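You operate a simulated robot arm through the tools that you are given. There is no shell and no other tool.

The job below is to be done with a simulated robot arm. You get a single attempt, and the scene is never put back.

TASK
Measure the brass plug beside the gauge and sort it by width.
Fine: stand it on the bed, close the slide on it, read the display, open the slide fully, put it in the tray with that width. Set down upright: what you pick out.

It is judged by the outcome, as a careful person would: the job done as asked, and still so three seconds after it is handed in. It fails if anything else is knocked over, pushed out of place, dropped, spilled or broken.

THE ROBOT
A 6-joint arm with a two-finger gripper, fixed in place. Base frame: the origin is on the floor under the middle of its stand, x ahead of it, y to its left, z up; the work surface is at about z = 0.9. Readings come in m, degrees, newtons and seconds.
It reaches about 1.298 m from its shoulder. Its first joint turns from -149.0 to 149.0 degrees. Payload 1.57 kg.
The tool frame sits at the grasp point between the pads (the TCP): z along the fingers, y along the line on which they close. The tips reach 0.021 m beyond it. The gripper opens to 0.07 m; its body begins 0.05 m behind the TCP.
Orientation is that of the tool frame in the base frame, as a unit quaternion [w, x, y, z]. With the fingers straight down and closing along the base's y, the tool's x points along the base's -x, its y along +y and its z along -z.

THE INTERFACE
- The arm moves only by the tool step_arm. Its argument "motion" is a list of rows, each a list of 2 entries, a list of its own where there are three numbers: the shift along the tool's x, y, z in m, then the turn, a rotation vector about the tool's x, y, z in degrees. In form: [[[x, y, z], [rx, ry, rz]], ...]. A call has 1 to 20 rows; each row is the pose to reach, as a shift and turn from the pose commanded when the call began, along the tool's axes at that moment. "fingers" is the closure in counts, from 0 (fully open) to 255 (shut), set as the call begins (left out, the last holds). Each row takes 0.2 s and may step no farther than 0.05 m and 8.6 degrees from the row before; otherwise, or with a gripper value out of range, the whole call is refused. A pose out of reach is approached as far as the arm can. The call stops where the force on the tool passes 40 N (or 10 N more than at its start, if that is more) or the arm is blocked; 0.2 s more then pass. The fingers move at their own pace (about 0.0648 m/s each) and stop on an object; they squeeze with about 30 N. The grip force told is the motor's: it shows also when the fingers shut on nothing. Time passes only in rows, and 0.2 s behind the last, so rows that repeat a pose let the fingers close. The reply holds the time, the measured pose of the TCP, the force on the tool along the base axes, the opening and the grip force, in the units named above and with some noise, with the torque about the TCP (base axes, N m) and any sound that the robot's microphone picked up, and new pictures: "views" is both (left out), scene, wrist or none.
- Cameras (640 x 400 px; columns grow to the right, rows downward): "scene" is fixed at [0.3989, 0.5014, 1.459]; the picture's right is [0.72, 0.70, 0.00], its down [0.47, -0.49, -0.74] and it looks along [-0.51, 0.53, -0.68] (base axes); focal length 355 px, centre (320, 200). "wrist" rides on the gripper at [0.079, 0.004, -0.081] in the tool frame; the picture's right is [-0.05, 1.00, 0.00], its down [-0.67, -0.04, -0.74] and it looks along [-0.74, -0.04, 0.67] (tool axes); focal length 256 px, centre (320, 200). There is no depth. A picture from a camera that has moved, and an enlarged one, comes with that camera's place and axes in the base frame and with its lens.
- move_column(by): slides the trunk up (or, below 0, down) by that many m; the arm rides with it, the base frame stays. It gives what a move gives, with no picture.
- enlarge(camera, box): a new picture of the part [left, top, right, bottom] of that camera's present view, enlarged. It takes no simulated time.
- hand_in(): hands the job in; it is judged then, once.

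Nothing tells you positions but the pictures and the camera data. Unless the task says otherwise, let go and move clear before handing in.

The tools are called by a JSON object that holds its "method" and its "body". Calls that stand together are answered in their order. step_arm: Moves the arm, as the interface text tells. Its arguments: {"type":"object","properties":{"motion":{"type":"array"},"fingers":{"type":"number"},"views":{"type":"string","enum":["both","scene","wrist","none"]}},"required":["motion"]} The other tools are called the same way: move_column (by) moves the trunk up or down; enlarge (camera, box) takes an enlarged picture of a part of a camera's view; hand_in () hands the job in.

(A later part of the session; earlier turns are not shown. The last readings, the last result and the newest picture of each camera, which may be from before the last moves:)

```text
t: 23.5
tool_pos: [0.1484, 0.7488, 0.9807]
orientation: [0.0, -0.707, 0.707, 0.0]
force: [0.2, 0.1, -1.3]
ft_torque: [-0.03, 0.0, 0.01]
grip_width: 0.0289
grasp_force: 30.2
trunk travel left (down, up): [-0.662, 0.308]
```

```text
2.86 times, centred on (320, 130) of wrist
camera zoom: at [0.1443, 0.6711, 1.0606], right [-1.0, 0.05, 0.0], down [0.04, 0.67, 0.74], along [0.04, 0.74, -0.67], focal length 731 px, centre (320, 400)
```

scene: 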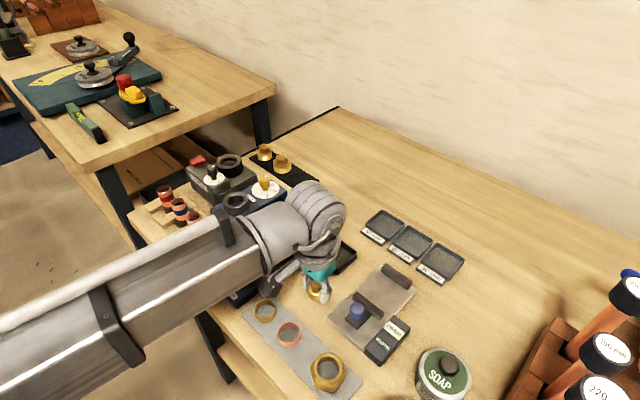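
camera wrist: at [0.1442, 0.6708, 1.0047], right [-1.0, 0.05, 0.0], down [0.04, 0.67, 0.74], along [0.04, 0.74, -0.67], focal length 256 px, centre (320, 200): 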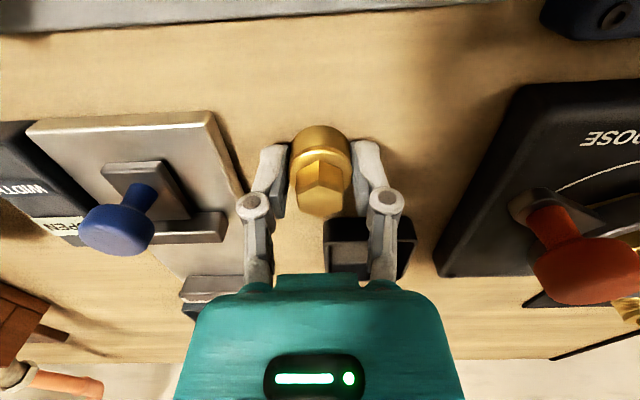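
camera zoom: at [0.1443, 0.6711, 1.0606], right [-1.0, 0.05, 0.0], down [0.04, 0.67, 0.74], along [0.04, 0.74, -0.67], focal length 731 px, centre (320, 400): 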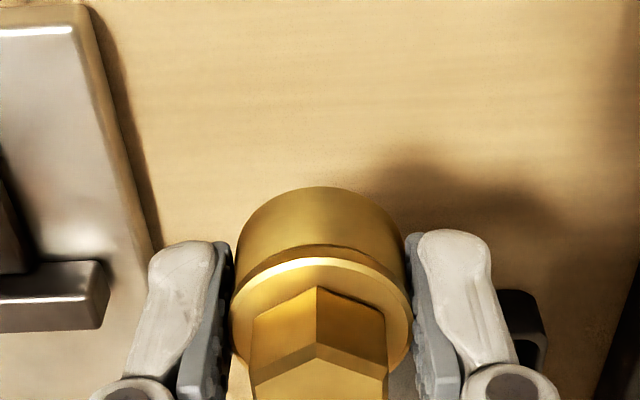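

It's holding well. I'll raise another 20 mm, then move +y first and +x second, over the bed to about (0.235, 0.840).

{"method": "move_column", "body": {"by": 0.02}}

{"method": "step_arm", "body": {"motion": [[[-0.02, 0, 0], [0, 0, 0]], [[-0.045, 0, 0], [0, 0, 0]], [[-0.07, -0.015, 0], [0, 0, 0]], [[-0.0908, -0.035, 0], [0, 0, 0]], [[-0.0908, -0.06, 0], [0, 0, 0]], [[-0.0908, -0.078, 0], [0, 0, 0]], [[-0.0908, -0.087, 0], [0, 0, 0]], [[-0.0908, -0.087, 0], [0, 0, 0]]]}}

{"method": "enlarge", "body": {"camera": "wrist", "box": [220, 60, 420, 200]}}

{"method": "enlarge", "body": {"camera": "scene", "box": [310, 220, 450, 340]}}

```text
t: 24.1
tool_pos: [0.1478, 0.749, 1.0001]
orientation: [0.0, 0.707, -0.707, 0.0]
force: [-0.2, 0.2, -0.1]
ft_torque: [-0.02, 0.01, 0.02]
grip_width: 0.0286
grasp_force: 30.1
trunk travel left (down, up): [-0.682, 0.288]
```

```text
t: 25.9
tool_pos: [0.2358, 0.84, 1.0015]
orientation: [0.0, -0.707, 0.708, 0.0]
force: [-0.2, 0.3, 0.2]
ft_torque: [-0.04, 0.02, -0.01]
grip_width: 0.0287
grasp_force: 29.7
trunk travel left (down, up): [-0.682, 0.288]
camera wrist: at [0.231, 0.7617, 1.0806], right [-1.0, 0.05, 0.0], down [0.04, 0.67, 0.74], along [0.04, 0.74, -0.67], focal length 256 px, centre (320, 200)
```

scene: 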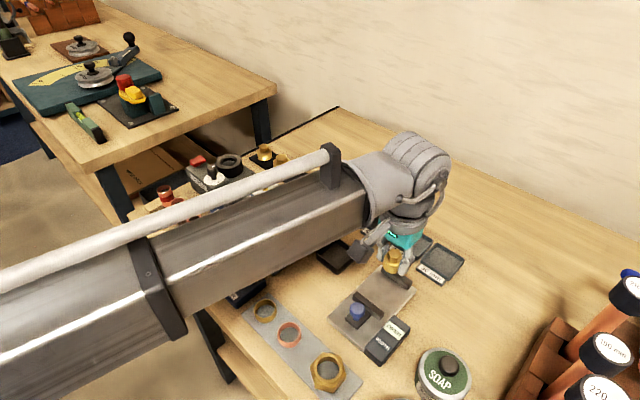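
wrist: 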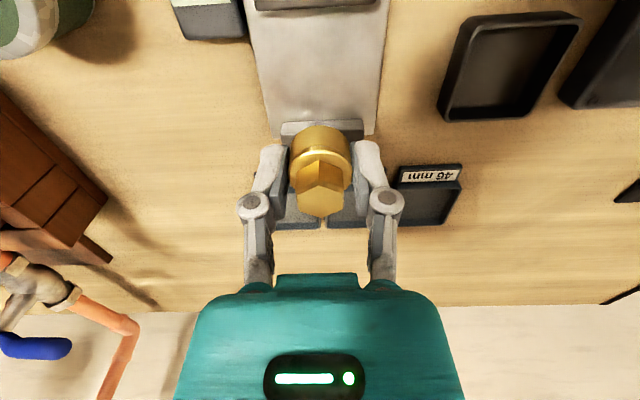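

```text
2.86 times, centred on (320, 130) of wrist
camera zoom: at [0.231, 0.7617, 1.0806], right [-1.0, 0.05, 0.0], down [0.04, 0.67, 0.74], along [0.04, 0.74, -0.67], focal length 731 px, centre (320, 400)
```

zoom: 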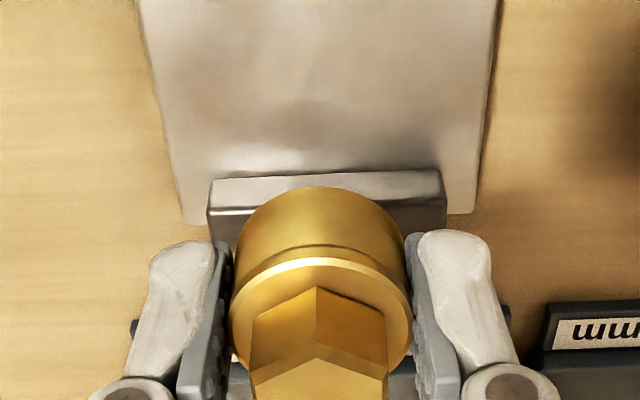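

```text
3.33 times, centred on (380, 280) of scene
camera zoom: at [0.3989, 0.5014, 1.459], right [0.72, 0.7, 0.0], down [0.47, -0.49, -0.74], along [-0.51, 0.53, -0.68], focal length 1184 px, centre (120, -67)
```

zoom: 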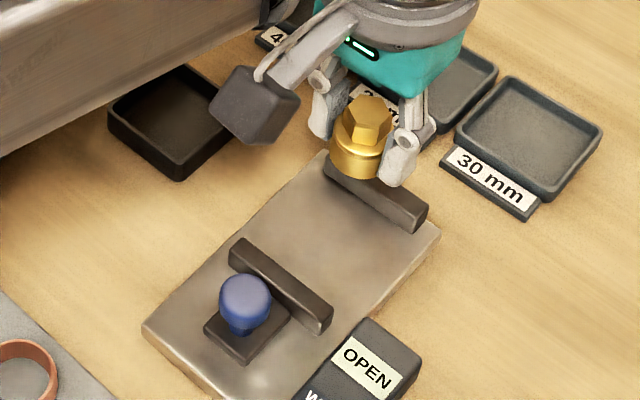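

The plug is over the bed just in front of the fixed jaw (about 7 mm gap) and clear of the slide. I'll lower it 55 mm and check.

{"method": "move_column", "body": {"by": -0.055}}

{"method": "enlarge", "body": {"camera": "wrist", "box": [220, 60, 420, 200]}}

{"method": "enlarge", "body": {"camera": "scene", "box": [340, 240, 440, 330]}}

```text
t: 26.9
tool_pos: [0.2342, 0.8399, 0.9473]
orientation: [0.0, 0.707, -0.707, 0.0]
force: [0.0, 0.2, -0.9]
ft_torque: [0.01, -0.01, -0.02]
grip_width: 0.0289
grasp_force: 29.8
trunk travel left (down, up): [-0.627, 0.343]
```

```text
2.86 times, centred on (320, 130) of wrist
camera zoom: at [0.2307, 0.7616, 1.0257], right [-1.0, 0.05, 0.0], down [0.04, 0.67, 0.74], along [0.04, 0.74, -0.67], focal length 731 px, centre (320, 400)
```

zoom: 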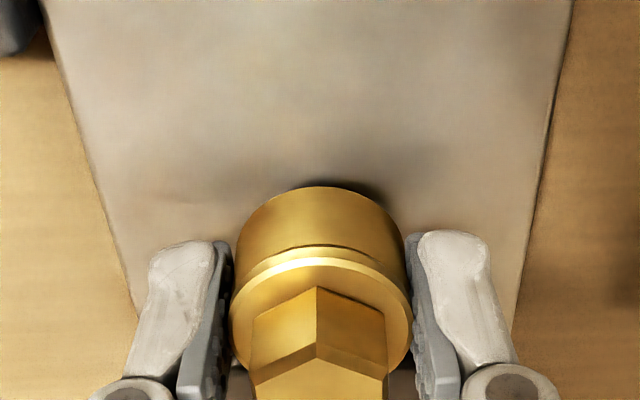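

```text
4.44 times, centred on (390, 285) of scene
camera zoom: at [0.3989, 0.5014, 1.459], right [0.72, 0.7, 0.0], down [0.47, -0.49, -0.74], along [-0.51, 0.53, -0.68], focal length 1578 px, centre (9, -178)
```

zoom: 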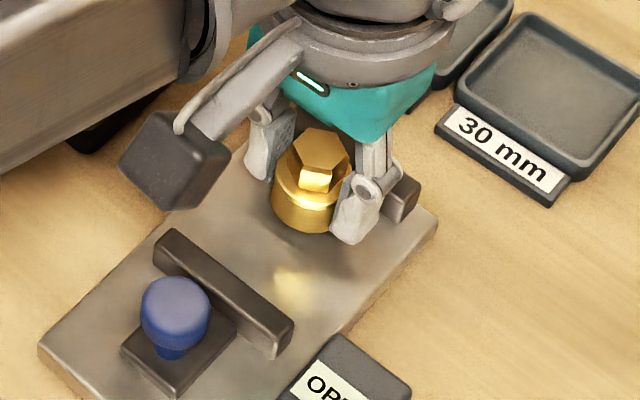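

The plug is about 10 mm above the bed. I'll lower it in small steps while watching the force for contact.

{"method": "move_column", "body": {"by": -0.007}}

{"method": "move_column", "body": {"by": -0.0015}}

{"method": "enlarge", "body": {"camera": "wrist", "box": [270, 90, 370, 160]}}

{"method": "enlarge", "body": {"camera": "scene", "box": [365, 255, 415, 300]}}

```text
t: 27.5
tool_pos: [0.2346, 0.8403, 0.9383]
orientation: [0.0, -0.707, 0.707, 0.0]
force: [0.3, 1.0, -0.6]
ft_torque: [-0.02, -0.01, 0.02]
grip_width: 0.0288
grasp_force: 29.9
trunk travel left (down, up): [-0.62, 0.35]
```

```text
t: 28.0
tool_pos: [0.2346, 0.8403, 0.9372]
orientation: [0.0, 0.707, -0.707, 0.0]
force: [0.2, 0.5, -0.3]
ft_torque: [0.0, -0.03, 0.02]
grip_width: 0.0286
grasp_force: 30.0
trunk travel left (down, up): [-0.619, 0.351]
```

```text
5.71 times, centred on (320, 125) of wrist
camera zoom: at [0.2307, 0.7617, 1.0171], right [-1.0, 0.05, 0.0], down [0.04, 0.67, 0.74], along [0.04, 0.74, -0.67], focal length 1463 px, centre (320, 629)
```

zoom: 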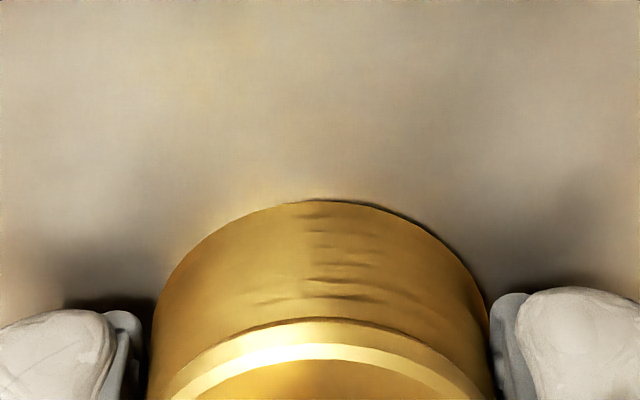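

```text
8.89 times, centred on (390, 278) of scene
camera zoom: at [0.3989, 0.5014, 1.459], right [0.72, 0.7, 0.0], down [0.47, -0.49, -0.74], along [-0.51, 0.53, -0.68], focal length 3156 px, centre (-302, -489)
```

zoom: 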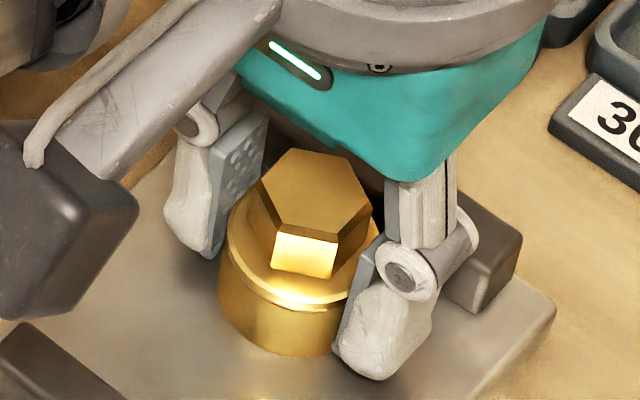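

The plug is within about 2 mm of the bed. I'll continue in 1 mm steps.

{"method": "move_column", "body": {"by": -0.001}}

{"method": "move_column", "body": {"by": -0.0007}}

{"method": "enlarge", "body": {"camera": "wrist", "box": [270, 90, 370, 160]}}

```text
t: 28.5
tool_pos: [0.2345, 0.8405, 0.9368]
orientation: [0.0, -0.707, 0.707, 0.0]
force: [0.0, 2.2, 8.8]
ft_torque: [0.07, -0.01, 0.0]
grip_width: 0.0291
grasp_force: 30.2
trunk travel left (down, up): [-0.618, 0.352]
```

```text
t: 29.0
tool_pos: [0.2346, 0.8412, 0.937]
orientation: [-0.001, 0.707, -0.707, 0.0]
force: [2.2, 7.1, 20.2]
ft_torque: [0.14, -0.07, 0.0]
grip_width: 0.0288
grasp_force: 29.8
trunk travel left (down, up): [-0.617, 0.353]
```

```text
5.71 times, centred on (320, 125) of wrist
camera zoom: at [0.2306, 0.7612, 1.0164], right [-1.0, 0.05, 0.0], down [0.04, 0.66, 0.75], along [0.04, 0.75, -0.67], focal length 1463 px, centre (320, 629)
```

zoom: 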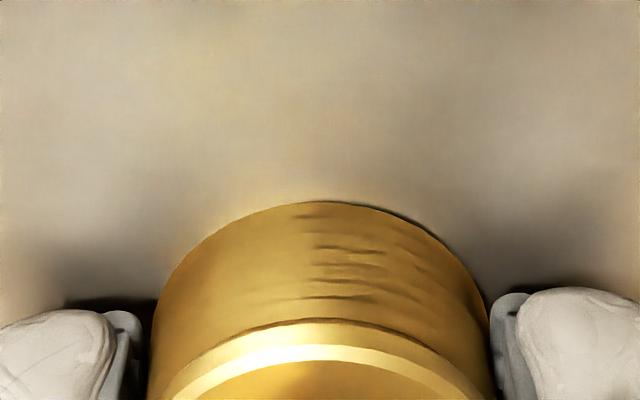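

Contact is made (about 20 N). I'll back off 1.2 mm to relax the force, then open the fingers.

{"method": "move_column", "body": {"by": 0.0012}}

{"method": "step_arm", "body": {"motion": [[[0, 0, 0], [0, 0, 0]], [[0, 0, 0], [0, 0, 0]], [[0, 0, 0], [0, 0, 0]]], "fingers": 95}}

{"method": "enlarge", "body": {"camera": "wrist", "box": [220, 60, 420, 200]}}

{"method": "enlarge", "body": {"camera": "scene", "box": [340, 240, 440, 330]}}

```text
t: 29.5
tool_pos: [0.2343, 0.8388, 0.9379]
orientation: [0.001, 0.707, -0.707, 0.0]
force: [0.7, 0.2, 3.5]
ft_torque: [0.03, -0.02, -0.01]
grip_width: 0.0286
grasp_force: 30.1
trunk travel left (down, up): [-0.618, 0.352]
```

```text
t: 30.3
tool_pos: [0.2344, 0.8405, 0.9366]
orientation: [0.0, -0.707, 0.707, 0.0]
force: [-0.5, 0.3, 0.7]
ft_torque: [-0.04, 0.02, -0.03]
grip_width: 0.0438
grasp_force: 0.1
trunk travel left (down, up): [-0.618, 0.352]
camera wrist: at [0.2307, 0.7616, 1.0166], right [-1.0, 0.05, 0.0], down [0.04, 0.67, 0.74], along [0.04, 0.74, -0.67], focal length 256 px, centre (320, 200)
```

scene: 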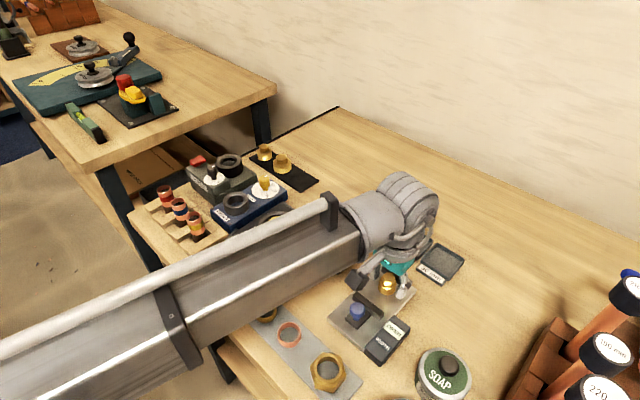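
wrist: 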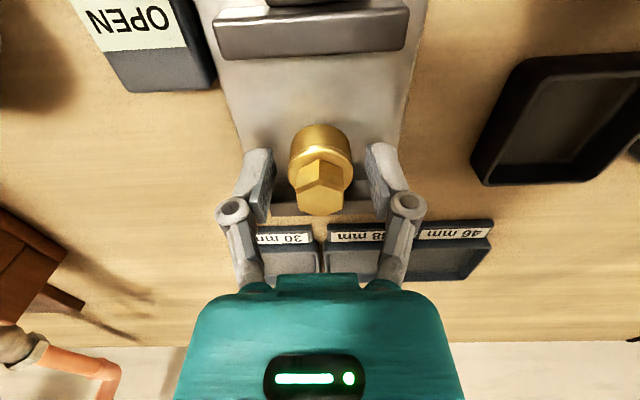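

```text
2.86 times, centred on (320, 130) of wrist
camera zoom: at [0.2307, 0.7616, 1.0166], right [-1.0, 0.05, 0.0], down [0.04, 0.67, 0.74], along [0.04, 0.74, -0.67], focal length 731 px, centre (320, 400)
```

zoom: 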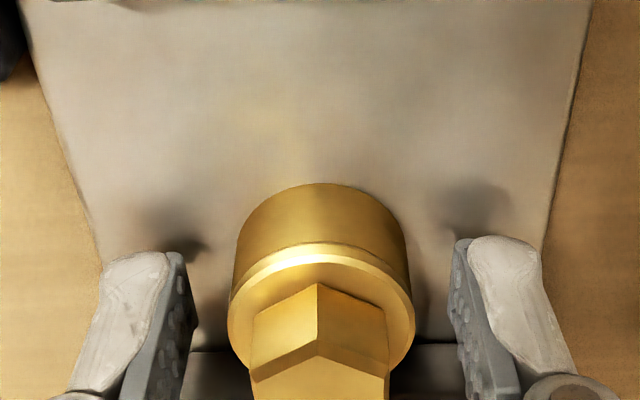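

```text
4.44 times, centred on (390, 285) of scene
camera zoom: at [0.3989, 0.5014, 1.459], right [0.72, 0.7, 0.0], down [0.47, -0.49, -0.74], along [-0.51, 0.53, -0.68], focal length 1578 px, centre (9, -178)
```

zoom: 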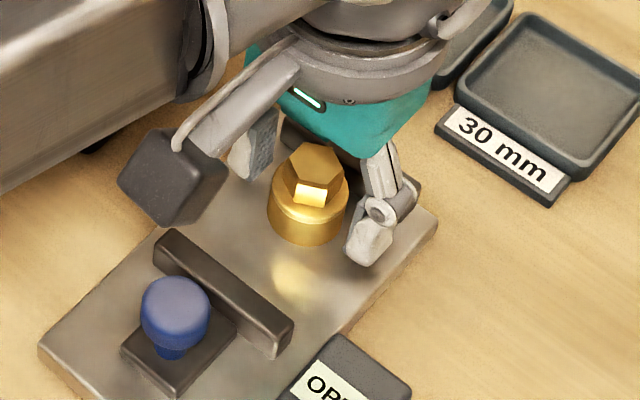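

The plug stands upright on the bed, released. I'll raise straight up 70 mm and move back over the slide's knob at about (0.236, 0.756).

{"method": "move_column", "body": {"by": 0.07}}

{"method": "step_arm", "body": {"motion": [[[0.03, 0, 0], [0, 0, 0]], [[0.06, 0, 0], [0, 0, 0]], [[0.084, -0.001, 0], [0, 0, 0]], [[0.084, -0.001, 0], [0, 0, 0]]]}}

{"method": "enlarge", "body": {"camera": "wrist", "box": [220, 60, 420, 200]}}

{"method": "enlarge", "body": {"camera": "scene", "box": [320, 250, 440, 350]}}

```text
t: 31.4
tool_pos: [0.2359, 0.8397, 1.007]
orientation: [0.0, 0.707, -0.707, 0.0]
force: [-0.4, -0.5, -0.4]
ft_torque: [0.02, 0.01, 0.01]
grip_width: 0.0439
grasp_force: 0.0
trunk travel left (down, up): [-0.688, 0.282]
```

```text
t: 32.4
tool_pos: [0.2354, 0.7561, 1.0066]
orientation: [0.0, -0.707, 0.707, 0.0]
force: [0.0, -0.8, 0.4]
ft_torque: [-0.01, -0.01, 0.01]
grip_width: 0.0437
grasp_force: 0.2
trunk travel left (down, up): [-0.688, 0.282]
camera wrist: at [0.2314, 0.6771, 1.0867], right [-1.0, 0.05, 0.0], down [0.04, 0.67, 0.74], along [0.04, 0.74, -0.67], focal length 256 px, centre (320, 200)
```

scene: 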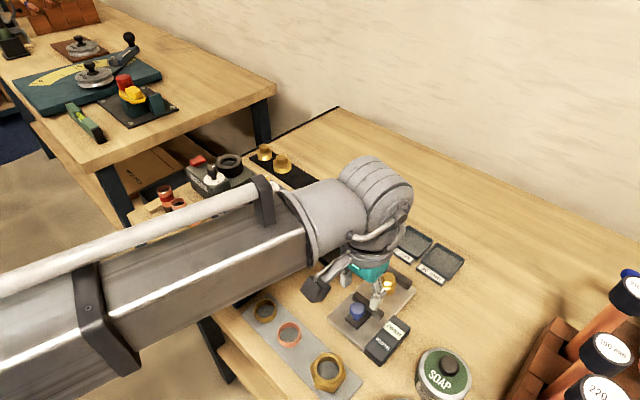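
wrist: 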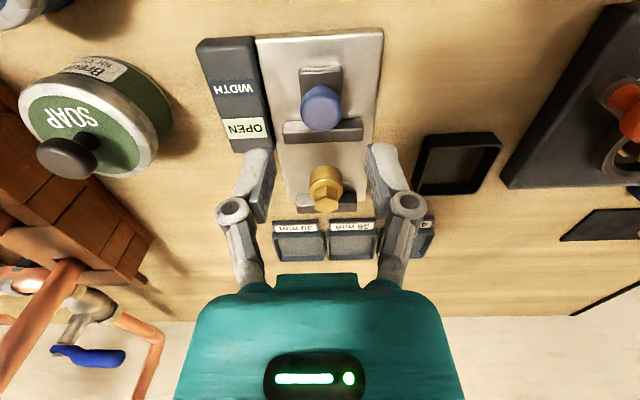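

```text
2.86 times, centred on (320, 130) of wrist
camera zoom: at [0.2314, 0.6771, 1.0867], right [-1.0, 0.05, 0.0], down [0.04, 0.67, 0.74], along [0.04, 0.74, -0.67], focal length 731 px, centre (320, 400)
```

zoom: 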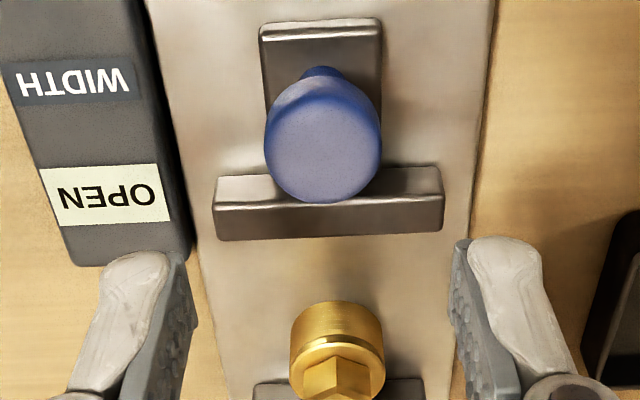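

```text
4.00 times, centred on (380, 300) of scene
camera zoom: at [0.3989, 0.5014, 1.459], right [0.72, 0.7, 0.0], down [0.47, -0.49, -0.74], along [-0.51, 0.53, -0.68], focal length 1420 px, centre (80, -200)
```

zoom: 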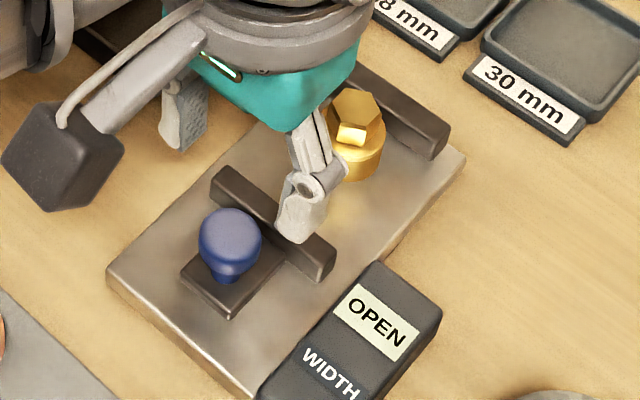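

The tool is aligned with the blue knob in x, and the plug stands on the bed ahead of the slide. I'll lower over the knob until the tips are just above the jaw height.

{"method": "move_column", "body": {"by": -0.053}}

{"method": "enlarge", "body": {"camera": "wrist", "box": [220, 60, 420, 200]}}

{"method": "enlarge", "body": {"camera": "scene", "box": [320, 250, 440, 350]}}

```text
t: 33.3
tool_pos: [0.2353, 0.7555, 0.954]
orientation: [0.0, 0.708, -0.706, 0.0]
force: [0.1, 0.3, 0.6]
ft_torque: [-0.02, 0.03, 0.0]
grip_width: 0.0438
grasp_force: 0.0
trunk travel left (down, up): [-0.635, 0.335]
```

```text
2.86 times, centred on (320, 130) of wrist
camera zoom: at [0.2313, 0.6771, 1.0337], right [-1.0, 0.05, 0.0], down [0.04, 0.67, 0.74], along [0.04, 0.74, -0.67], focal length 731 px, centre (320, 400)
```

zoom: 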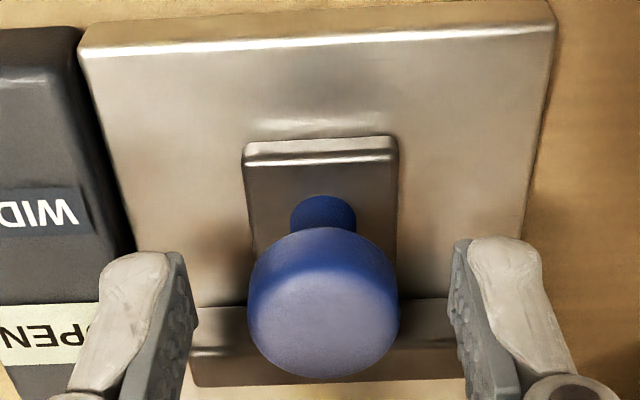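

```text
4.00 times, centred on (380, 300) of scene
camera zoom: at [0.3989, 0.5014, 1.459], right [0.72, 0.7, 0.0], down [0.47, -0.49, -0.74], along [-0.51, 0.53, -0.68], focal length 1420 px, centre (80, -200)
```

zoom: 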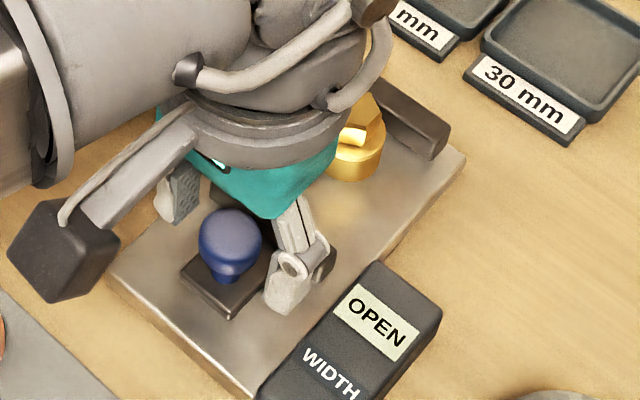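

The fingers straddle the knob with clearance to the display box. I'll lower 3 mm more and close on the knob.

{"method": "move_column", "body": {"by": -0.003}}

{"method": "step_arm", "body": {"motion": [[[0, 0, 0], [0, 0, 0]], [[0, 0, 0], [0, 0, 0]], [[0, 0, 0], [0, 0, 0]], [[0, 0, 0], [0, 0, 0]]], "fingers": 255}}

{"method": "enlarge", "body": {"camera": "wrist", "box": [220, 60, 420, 200]}}

{"method": "enlarge", "body": {"camera": "scene", "box": [320, 250, 440, 350]}}

```text
t: 33.8
tool_pos: [0.2341, 0.7563, 0.9502]
orientation: [-0.001, -0.707, 0.707, 0.001]
force: [0.7, 0.0, -0.1]
ft_torque: [-0.01, -0.02, 0.02]
grip_width: 0.0439
grasp_force: 0.0
trunk travel left (down, up): [-0.632, 0.338]
```

```text
t: 34.8
tool_pos: [0.2341, 0.7555, 0.9507]
orientation: [0.0, -0.707, 0.707, 0.0]
force: [-4.4, 0.6, 2.4]
ft_torque: [0.01, 0.05, 0.01]
grip_width: 0.0238
grasp_force: 31.8
trunk travel left (down, up): [-0.632, 0.338]
camera wrist: at [0.2308, 0.6772, 1.0308], right [-1.0, 0.05, 0.0], down [0.04, 0.67, 0.74], along [0.04, 0.74, -0.67], focal length 256 px, centre (320, 200)
```

scene: 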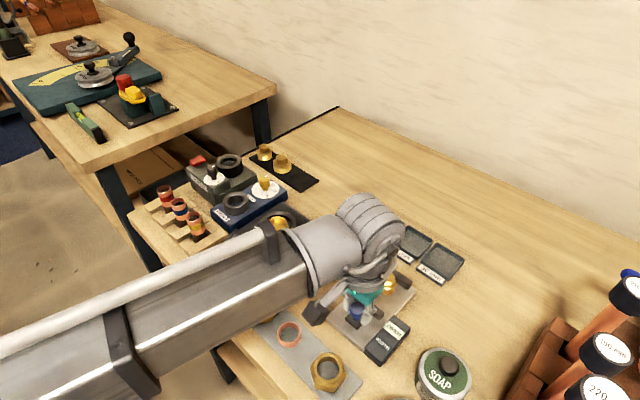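
wrist: 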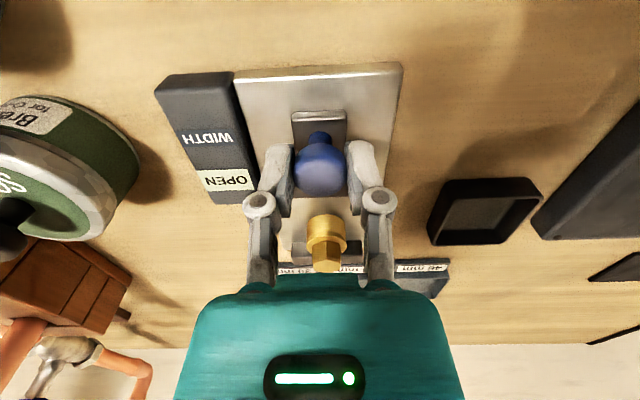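

```text
2.86 times, centred on (320, 130) of wrist
camera zoom: at [0.2308, 0.6772, 1.0308], right [-1.0, 0.05, 0.0], down [0.04, 0.67, 0.74], along [0.04, 0.74, -0.67], focal length 731 px, centre (320, 400)
```

zoom: 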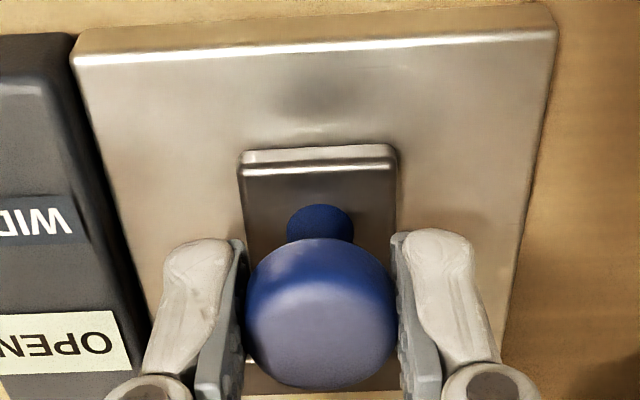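

```text
4.00 times, centred on (380, 300) of scene
camera zoom: at [0.3989, 0.5014, 1.459], right [0.72, 0.7, 0.0], down [0.47, -0.49, -0.74], along [-0.51, 0.53, -0.68], focal length 1420 px, centre (80, -200)
```

zoom: 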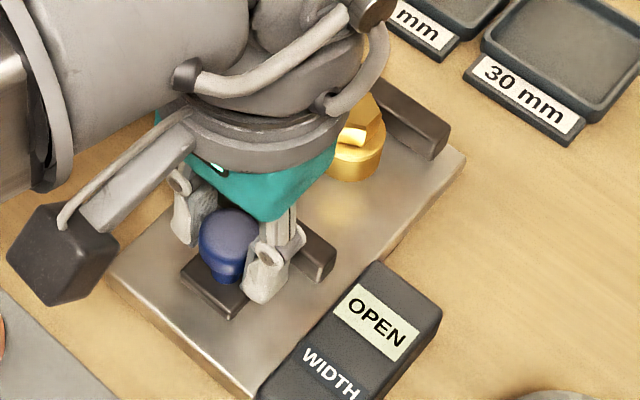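

The knob is held (opening 0.0238). I'll slide it +y by 28 mm first, watching the force.

{"method": "step_arm", "body": {"motion": [[[-0.004, 0, 0], [0, 0, 0]], [[-0.008, 0, 0], [0, 0, 0]], [[-0.012, 0, 0], [0, 0, 0]], [[-0.016, 0, 0], [0, 0, 0]], [[-0.02, 0, 0], [0, 0, 0]], [[-0.024, 0, 0], [0, 0, 0]], [[-0.028, 0, 0], [0, 0, 0]]]}}

{"method": "enlarge", "body": {"camera": "scene", "box": [320, 250, 440, 350]}}

{"method": "enlarge", "body": {"camera": "wrist", "box": [140, 60, 420, 260]}}

```text
t: 36.4
tool_pos: [0.2347, 0.7843, 0.9515]
orientation: [0.0, 0.707, -0.707, 0.0]
force: [-8.3, 0.3, -0.5]
ft_torque: [-0.17, 0.08, 0.02]
grip_width: 0.0239
grasp_force: 31.7
trunk travel left (down, up): [-0.632, 0.338]
camera wrist: at [0.2307, 0.7052, 1.0308], right [-1.0, 0.05, 0.0], down [0.03, 0.67, 0.74], along [0.04, 0.74, -0.67], focal length 256 px, centre (320, 200)
```

scene: 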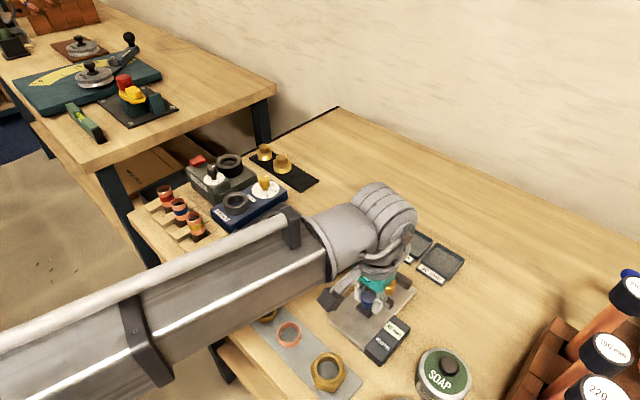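
wrist: 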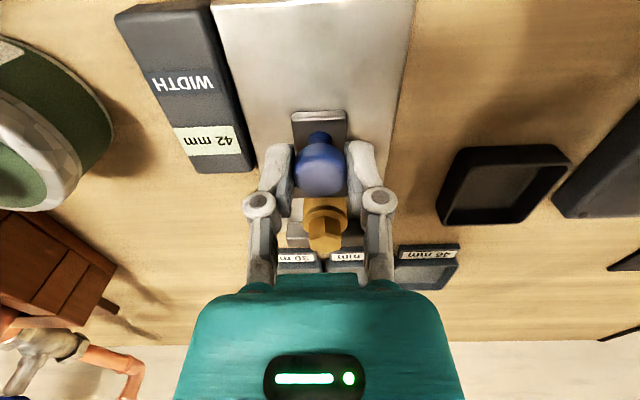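

```text
4.00 times, centred on (380, 300) of scene
camera zoom: at [0.3989, 0.5014, 1.459], right [0.72, 0.7, 0.0], down [0.47, -0.49, -0.74], along [-0.51, 0.53, -0.68], focal length 1420 px, centre (80, -200)
```

zoom: 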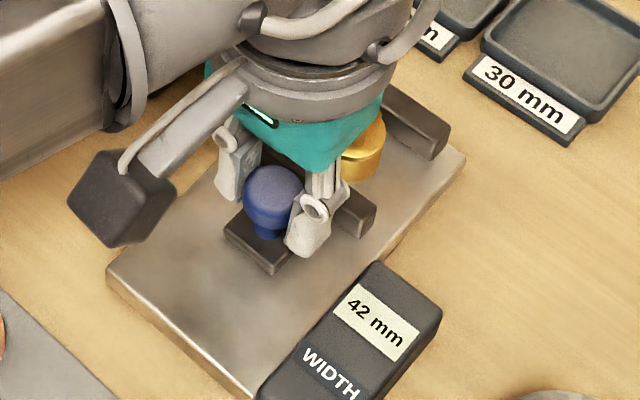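

```text
2.00 times, centred on (280, 160) of wrist
camera zoom: at [0.2307, 0.7052, 1.0308], right [-1.0, 0.05, 0.0], down [0.03, 0.67, 0.74], along [0.04, 0.74, -0.67], focal length 512 px, centre (400, 280)
```

zoom: 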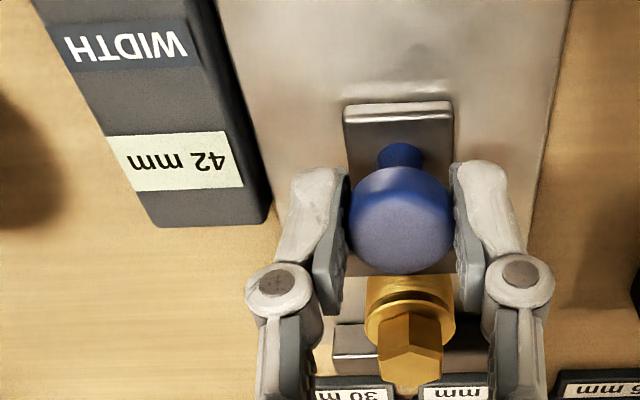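

The display reads 42 mm, which is just the current gap and not yet the plug. I'll continue in small steps toward contact.

{"method": "step_arm", "body": {"motion": [[[-0.002, 0, 0], [0, 0, 0]], [[-0.004, 0, 0], [0, 0, 0]], [[-0.006, 0, 0], [0, 0, 0]], [[-0.008, 0, 0], [0, 0, 0]]], "views": "none"}}

{"method": "enlarge", "body": {"camera": "scene", "box": [320, 250, 440, 350]}}

{"method": "enlarge", "body": {"camera": "wrist", "box": [140, 60, 420, 260]}}

```text
t: 37.4
tool_pos: [0.2349, 0.7923, 0.9522]
orientation: [0.0, 0.707, -0.707, 0.0]
force: [-4.2, -0.8, 0.6]
ft_torque: [-0.1, 0.06, 0.03]
grip_width: 0.0237
grasp_force: 31.5
trunk travel left (down, up): [-0.632, 0.338]
```

```text
4.00 times, centred on (380, 300) of scene
camera zoom: at [0.3989, 0.5014, 1.459], right [0.72, 0.7, 0.0], down [0.47, -0.49, -0.74], along [-0.51, 0.53, -0.68], focal length 1420 px, centre (80, -200)
```

zoom: 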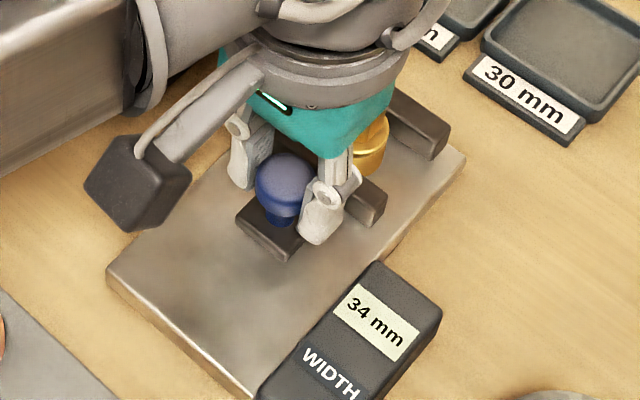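

```text
2.00 times, centred on (280, 160) of wrist
camera zoom: at [0.2307, 0.7132, 1.0308], right [-1.0, 0.05, 0.0], down [0.04, 0.67, 0.74], along [0.04, 0.74, -0.67], focal length 512 px, centre (400, 280)
```

zoom: 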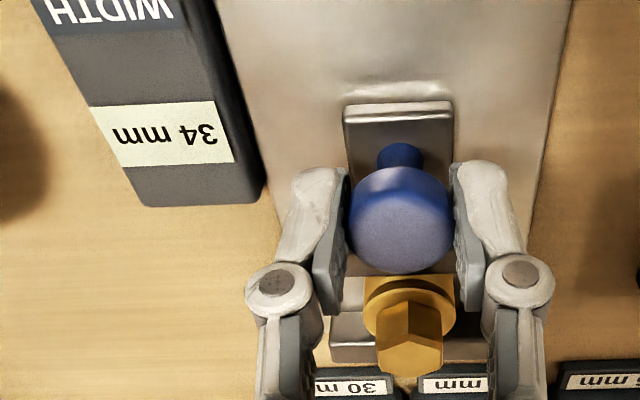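

It now reads 34 mm with no contact force yet. I'll continue in 1 mm rows until the jaws bear on the plug.

{"method": "step_arm", "body": {"motion": [[[-0.001, 0, 0], [0, 0, 0]], [[-0.002, 0, 0], [0, 0, 0]], [[-0.003, 0, 0], [0, 0, 0]], [[-0.0035, 0, 0], [0, 0, 0]]], "views": "none"}}

{"method": "enlarge", "body": {"camera": "scene", "box": [320, 250, 440, 350]}}

{"method": "enlarge", "body": {"camera": "wrist", "box": [140, 60, 420, 260]}}

```text
t: 38.4
tool_pos: [0.2347, 0.7951, 0.9515]
orientation: [0.0, -0.707, 0.707, 0.0]
force: [-5.3, -0.1, 1.1]
ft_torque: [-0.01, 0.08, 0.01]
grip_width: 0.0238
grasp_force: 32.0
trunk travel left (down, up): [-0.632, 0.338]
```

```text
4.00 times, centred on (380, 300) of scene
camera zoom: at [0.3989, 0.5014, 1.459], right [0.72, 0.7, 0.0], down [0.47, -0.49, -0.74], along [-0.51, 0.53, -0.68], focal length 1420 px, centre (80, -200)
```

zoom: 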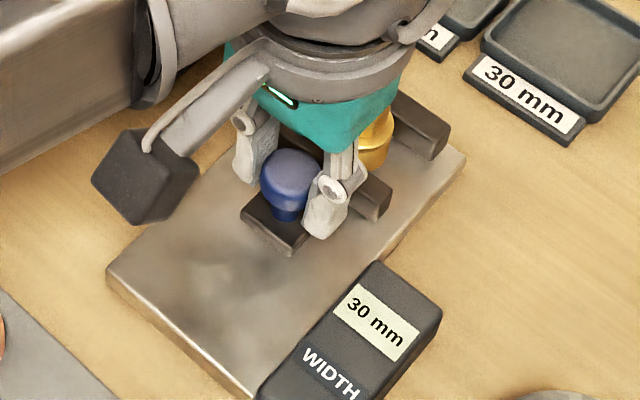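

```text
2.00 times, centred on (280, 160) of wrist
camera zoom: at [0.2308, 0.7167, 1.0308], right [-1.0, 0.05, 0.0], down [0.04, 0.67, 0.74], along [0.04, 0.74, -0.67], focal length 512 px, centre (400, 280)
```

zoom: 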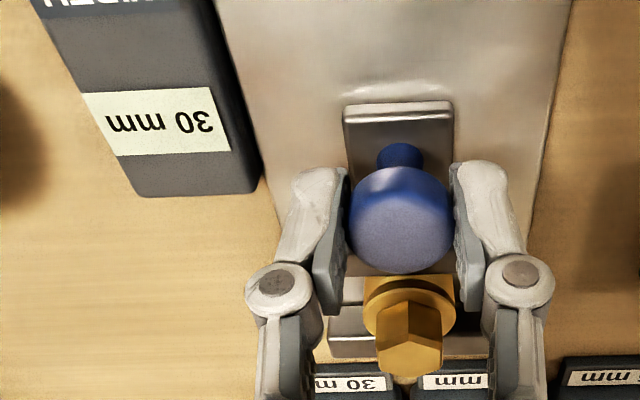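

It reads 30 mm but there's no resistance yet, so I need to confirm the jaws are actually bearing on the plug. I'll push on in 0.5 mm steps until the force rises.

{"method": "step_arm", "body": {"motion": [[[-0.0005, 0, 0], [0, 0, 0]], [[-0.001, 0, 0], [0, 0, 0]], [[-0.0015, 0, 0], [0, 0, 0]]], "views": "none"}}

{"method": "enlarge", "body": {"camera": "scene", "box": [320, 250, 440, 350]}}

{"method": "enlarge", "body": {"camera": "wrist", "box": [140, 60, 420, 260]}}

```text
t: 39.2
tool_pos: [0.2344, 0.7957, 0.9501]
orientation: [0.001, 0.707, -0.707, 0.001]
force: [-7.9, -9.1, -8.0]
ft_torque: [0.63, 0.09, 0.0]
grip_width: 0.0236
grasp_force: 31.6
trunk travel left (down, up): [-0.632, 0.338]
```

```text
4.00 times, centred on (380, 300) of scene
camera zoom: at [0.3989, 0.5014, 1.459], right [0.72, 0.7, 0.0], down [0.47, -0.49, -0.74], along [-0.51, 0.53, -0.68], focal length 1420 px, centre (80, -200)
```

zoom: 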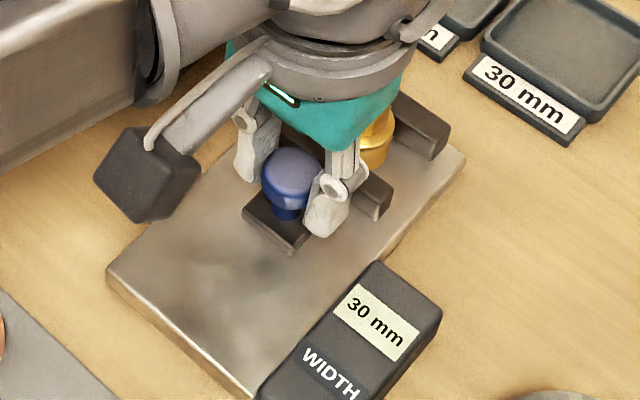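

```text
2.00 times, centred on (280, 160) of wrist
camera zoom: at [0.2308, 0.7177, 1.0309], right [-1.0, 0.05, 0.0], down [0.04, 0.67, 0.74], along [0.04, 0.74, -0.67], focal length 512 px, centre (400, 280)
```

zoom: 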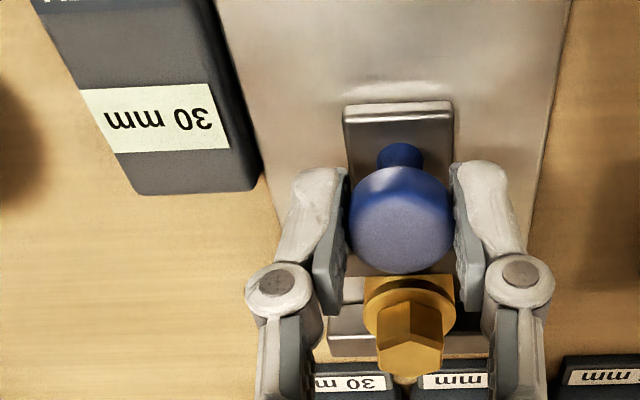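

The jaws are bearing on the plug (about 9 N resistance) and the display holds at 30 mm, so the width is 30 mm. Now I'll pull the slide back fully open.

{"method": "step_arm", "body": {"motion": [[[0.002, 0, 0], [0, 0, 0]], [[0.006, 0, 0], [0, 0, 0]], [[0.01, 0, 0], [0, 0, 0]], [[0.014, 0, 0], [0, 0, 0]], [[0.018, 0, 0], [0, 0, 0]], [[0.022, 0, 0], [0, 0, 0]], [[0.026, 0, 0], [0, 0, 0]], [[0.03, 0, 0], [0, 0, 0]], [[0.034, 0, 0], [0, 0, 0]], [[0.038, 0, 0], [0, 0, 0]], [[0.041, 0, 0], [0, 0, 0]], [[0.041, 0, 0], [0, 0, 0]]]}}

{"method": "enlarge", "body": {"camera": "scene", "box": [320, 250, 440, 350]}}

{"method": "enlarge", "body": {"camera": "wrist", "box": [140, 60, 420, 260]}}

```text
t: 41.8
tool_pos: [0.2351, 0.7559, 0.951]
orientation: [0.0, 0.707, -0.707, 0.001]
force: [-5.6, 2.4, 1.8]
ft_torque: [-0.15, 0.07, 0.01]
grip_width: 0.0238
grasp_force: 32.3
trunk travel left (down, up): [-0.632, 0.338]
camera wrist: at [0.2307, 0.6772, 1.0308], right [-1.0, 0.05, 0.0], down [0.04, 0.67, 0.74], along [0.04, 0.74, -0.67], focal length 256 px, centre (320, 200)
```

scene: 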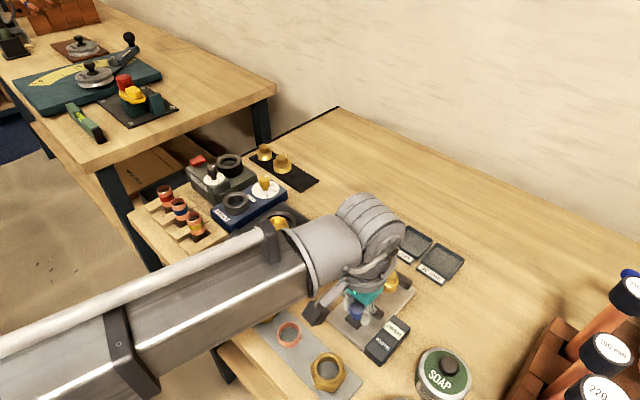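
wrist: 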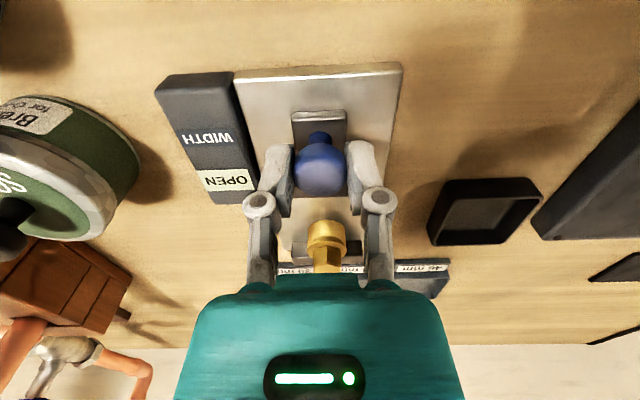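

```text
4.00 times, centred on (380, 300) of scene
camera zoom: at [0.3989, 0.5014, 1.459], right [0.72, 0.7, 0.0], down [0.47, -0.49, -0.74], along [-0.51, 0.53, -0.68], focal length 1420 px, centre (80, -200)
```

zoom: 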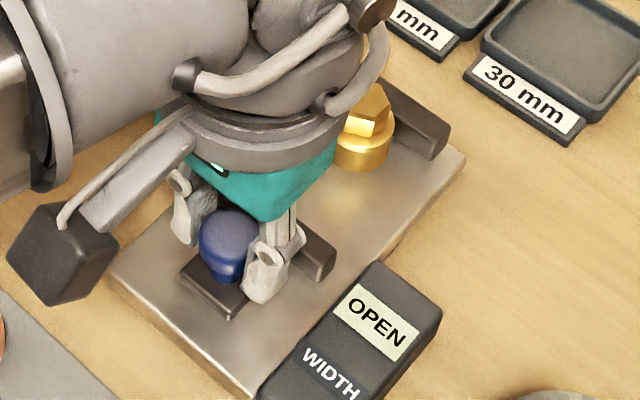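

```text
2.00 times, centred on (280, 160) of wrist
camera zoom: at [0.2307, 0.6772, 1.0308], right [-1.0, 0.05, 0.0], down [0.04, 0.67, 0.74], along [0.04, 0.74, -0.67], focal length 512 px, centre (400, 280)
```

zoom: 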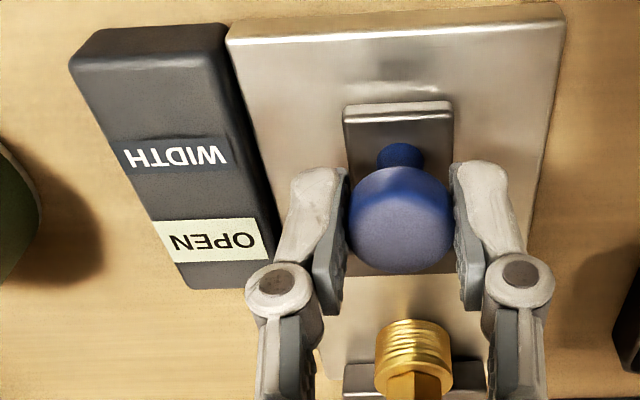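

The display reads OPEN again. I'll pull 1 mm further to confirm it's at its stop.

{"method": "step_arm", "body": {"motion": [[[0.0005, 0, 0], [0, 0, 0]], [[0.001, 0, 0], [0, 0, 0]], [[0.001, 0, 0], [0, 0, 0]]], "views": "none"}}

```text
t: 42.6
tool_pos: [0.2346, 0.7569, 0.951]
orientation: [0.002, -0.707, 0.707, 0.0]
force: [-1.7, 12.1, 10.5]
ft_torque: [-0.25, 0.04, 0.0]
grip_width: 0.0237
grasp_force: 32.0
trunk travel left (down, up): [-0.632, 0.338]
```

It's at its stop (12 N resistance). I'll release the knob and raise up.

{"method": "step_arm", "body": {"motion": [[[0, 0, 0], [0, 0, 0]], [[0, 0, 0], [0, 0, 0]], [[0, 0, 0], [0, 0, 0]]], "fingers": 95, "views": "none"}}

{"method": "move_column", "body": {"by": 0.055}}

{"method": "enlarge", "body": {"camera": "scene", "box": [320, 230, 480, 360]}}

{"method": "enlarge", "body": {"camera": "wrist", "box": [220, 60, 420, 240]}}

```text
t: 43.4
tool_pos: [0.235, 0.7545, 0.9502]
orientation: [0.0, 0.707, -0.707, 0.0]
force: [-0.1, -0.3, -0.4]
ft_torque: [-0.02, -0.01, 0.0]
grip_width: 0.0438
grasp_force: 0.0
trunk travel left (down, up): [-0.632, 0.338]
```

```text
t: 44.4
tool_pos: [0.235, 0.7551, 1.0058]
orientation: [-0.001, -0.707, 0.707, 0.0]
force: [-0.1, -0.6, -0.1]
ft_torque: [-0.01, 0.01, -0.01]
grip_width: 0.0436
grasp_force: 0.1
trunk travel left (down, up): [-0.687, 0.283]
```

```text
3.08 times, centred on (400, 295) of scene
camera zoom: at [0.3989, 0.5014, 1.459], right [0.72, 0.7, 0.0], down [0.47, -0.49, -0.74], along [-0.51, 0.53, -0.68], focal length 1092 px, centre (74, -92)
```

zoom: 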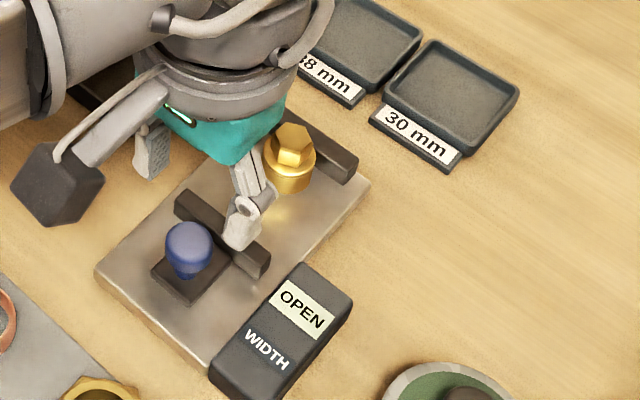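

```text
2.22 times, centred on (320, 150) of wrist
camera zoom: at [0.231, 0.6761, 1.0856], right [-1.0, 0.05, 0.0], down [0.04, 0.67, 0.74], along [0.04, 0.74, -0.67], focal length 569 px, centre (320, 311)
```

zoom: 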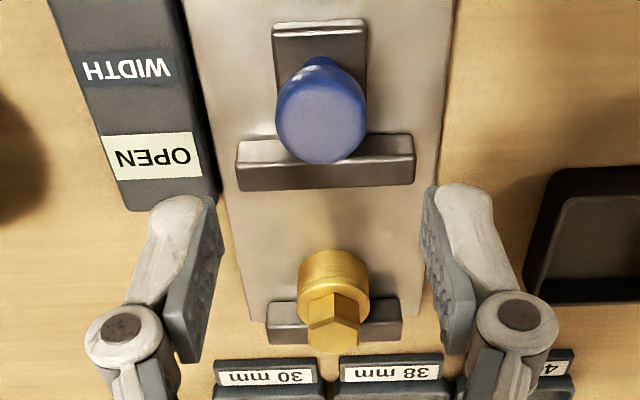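

The slide is fully open (display OPEN), and the plug stands against the fixed jaw. Before picking it up I'll look closely at the 30 mm tray to learn its size and wall height.

{"method": "move_column", "body": {"by": 0.04}}

{"method": "step_arm", "body": {"motion": [[[-0.03, -0.01, 0], [0, 0, 0]], [[-0.06, -0.02, 0], [0, 0, 0]], [[-0.09, -0.03, 0], [0, 0, 0]], [[-0.11, -0.04, 0], [0, 0, 0]], [[-0.11, -0.04, 0], [0, 0, 0]]], "fingers": 0}}

{"method": "enlarge", "body": {"camera": "wrist", "box": [240, 100, 400, 200]}}

{"method": "enlarge", "body": {"camera": "scene", "box": [400, 230, 480, 300]}}

```text
t: 45.2
tool_pos: [0.2346, 0.7538, 1.0456]
orientation: [0.0, -0.707, 0.707, 0.001]
force: [0.0, -0.7, 0.3]
ft_torque: [-0.01, -0.01, 0.01]
grip_width: 0.0439
grasp_force: 0.1
trunk travel left (down, up): [-0.727, 0.243]
```

```text
t: 46.4
tool_pos: [0.2752, 0.8645, 1.0451]
orientation: [0.0, 0.707, -0.707, 0.0]
force: [0.5, 0.1, -0.6]
ft_torque: [-0.03, 0.02, -0.03]
grip_width: 0.0699
grasp_force: 0.1
trunk travel left (down, up): [-0.727, 0.243]
camera wrist: at [0.2711, 0.786, 1.1256], right [-1.0, 0.05, 0.0], down [0.04, 0.67, 0.74], along [0.04, 0.74, -0.67], focal length 256 px, centre (320, 200)
```

scene: 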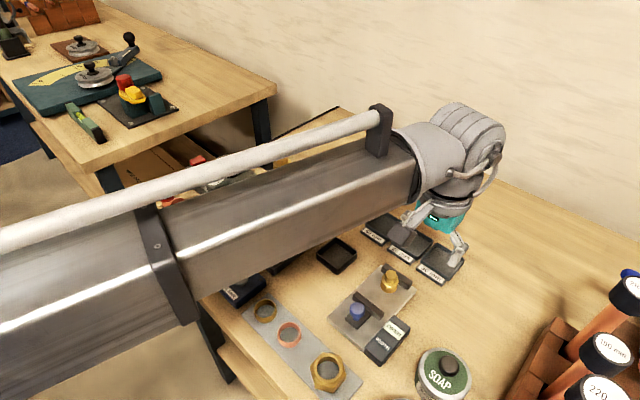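
wrist: 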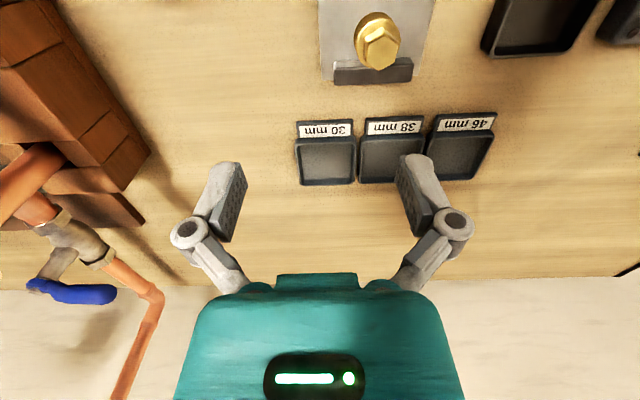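

```text
4.00 times, centred on (320, 150) of wrist
camera zoom: at [0.2711, 0.786, 1.1256], right [-1.0, 0.05, 0.0], down [0.04, 0.67, 0.74], along [0.04, 0.74, -0.67], focal length 1024 px, centre (320, 400)
```

zoom: 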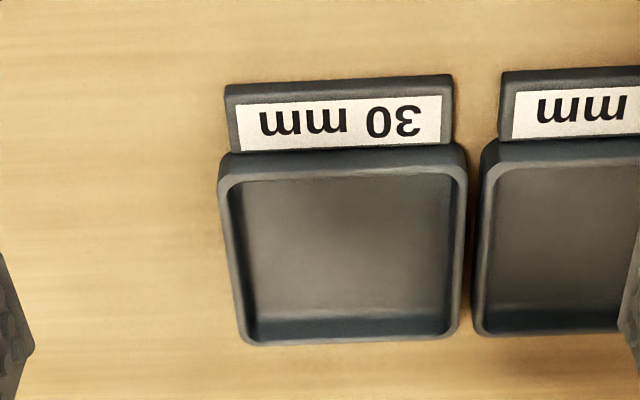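

```text
5.71 times, centred on (440, 265) of scene
camera zoom: at [0.3989, 0.5014, 1.459], right [0.72, 0.7, 0.0], down [0.47, -0.49, -0.74], along [-0.51, 0.53, -0.68], focal length 2029 px, centre (-366, -171)
```

zoom: 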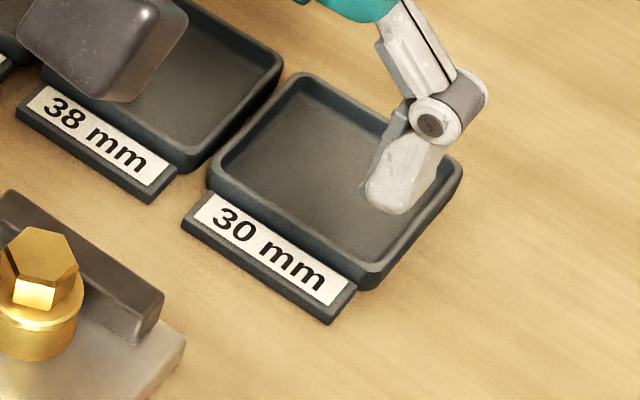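

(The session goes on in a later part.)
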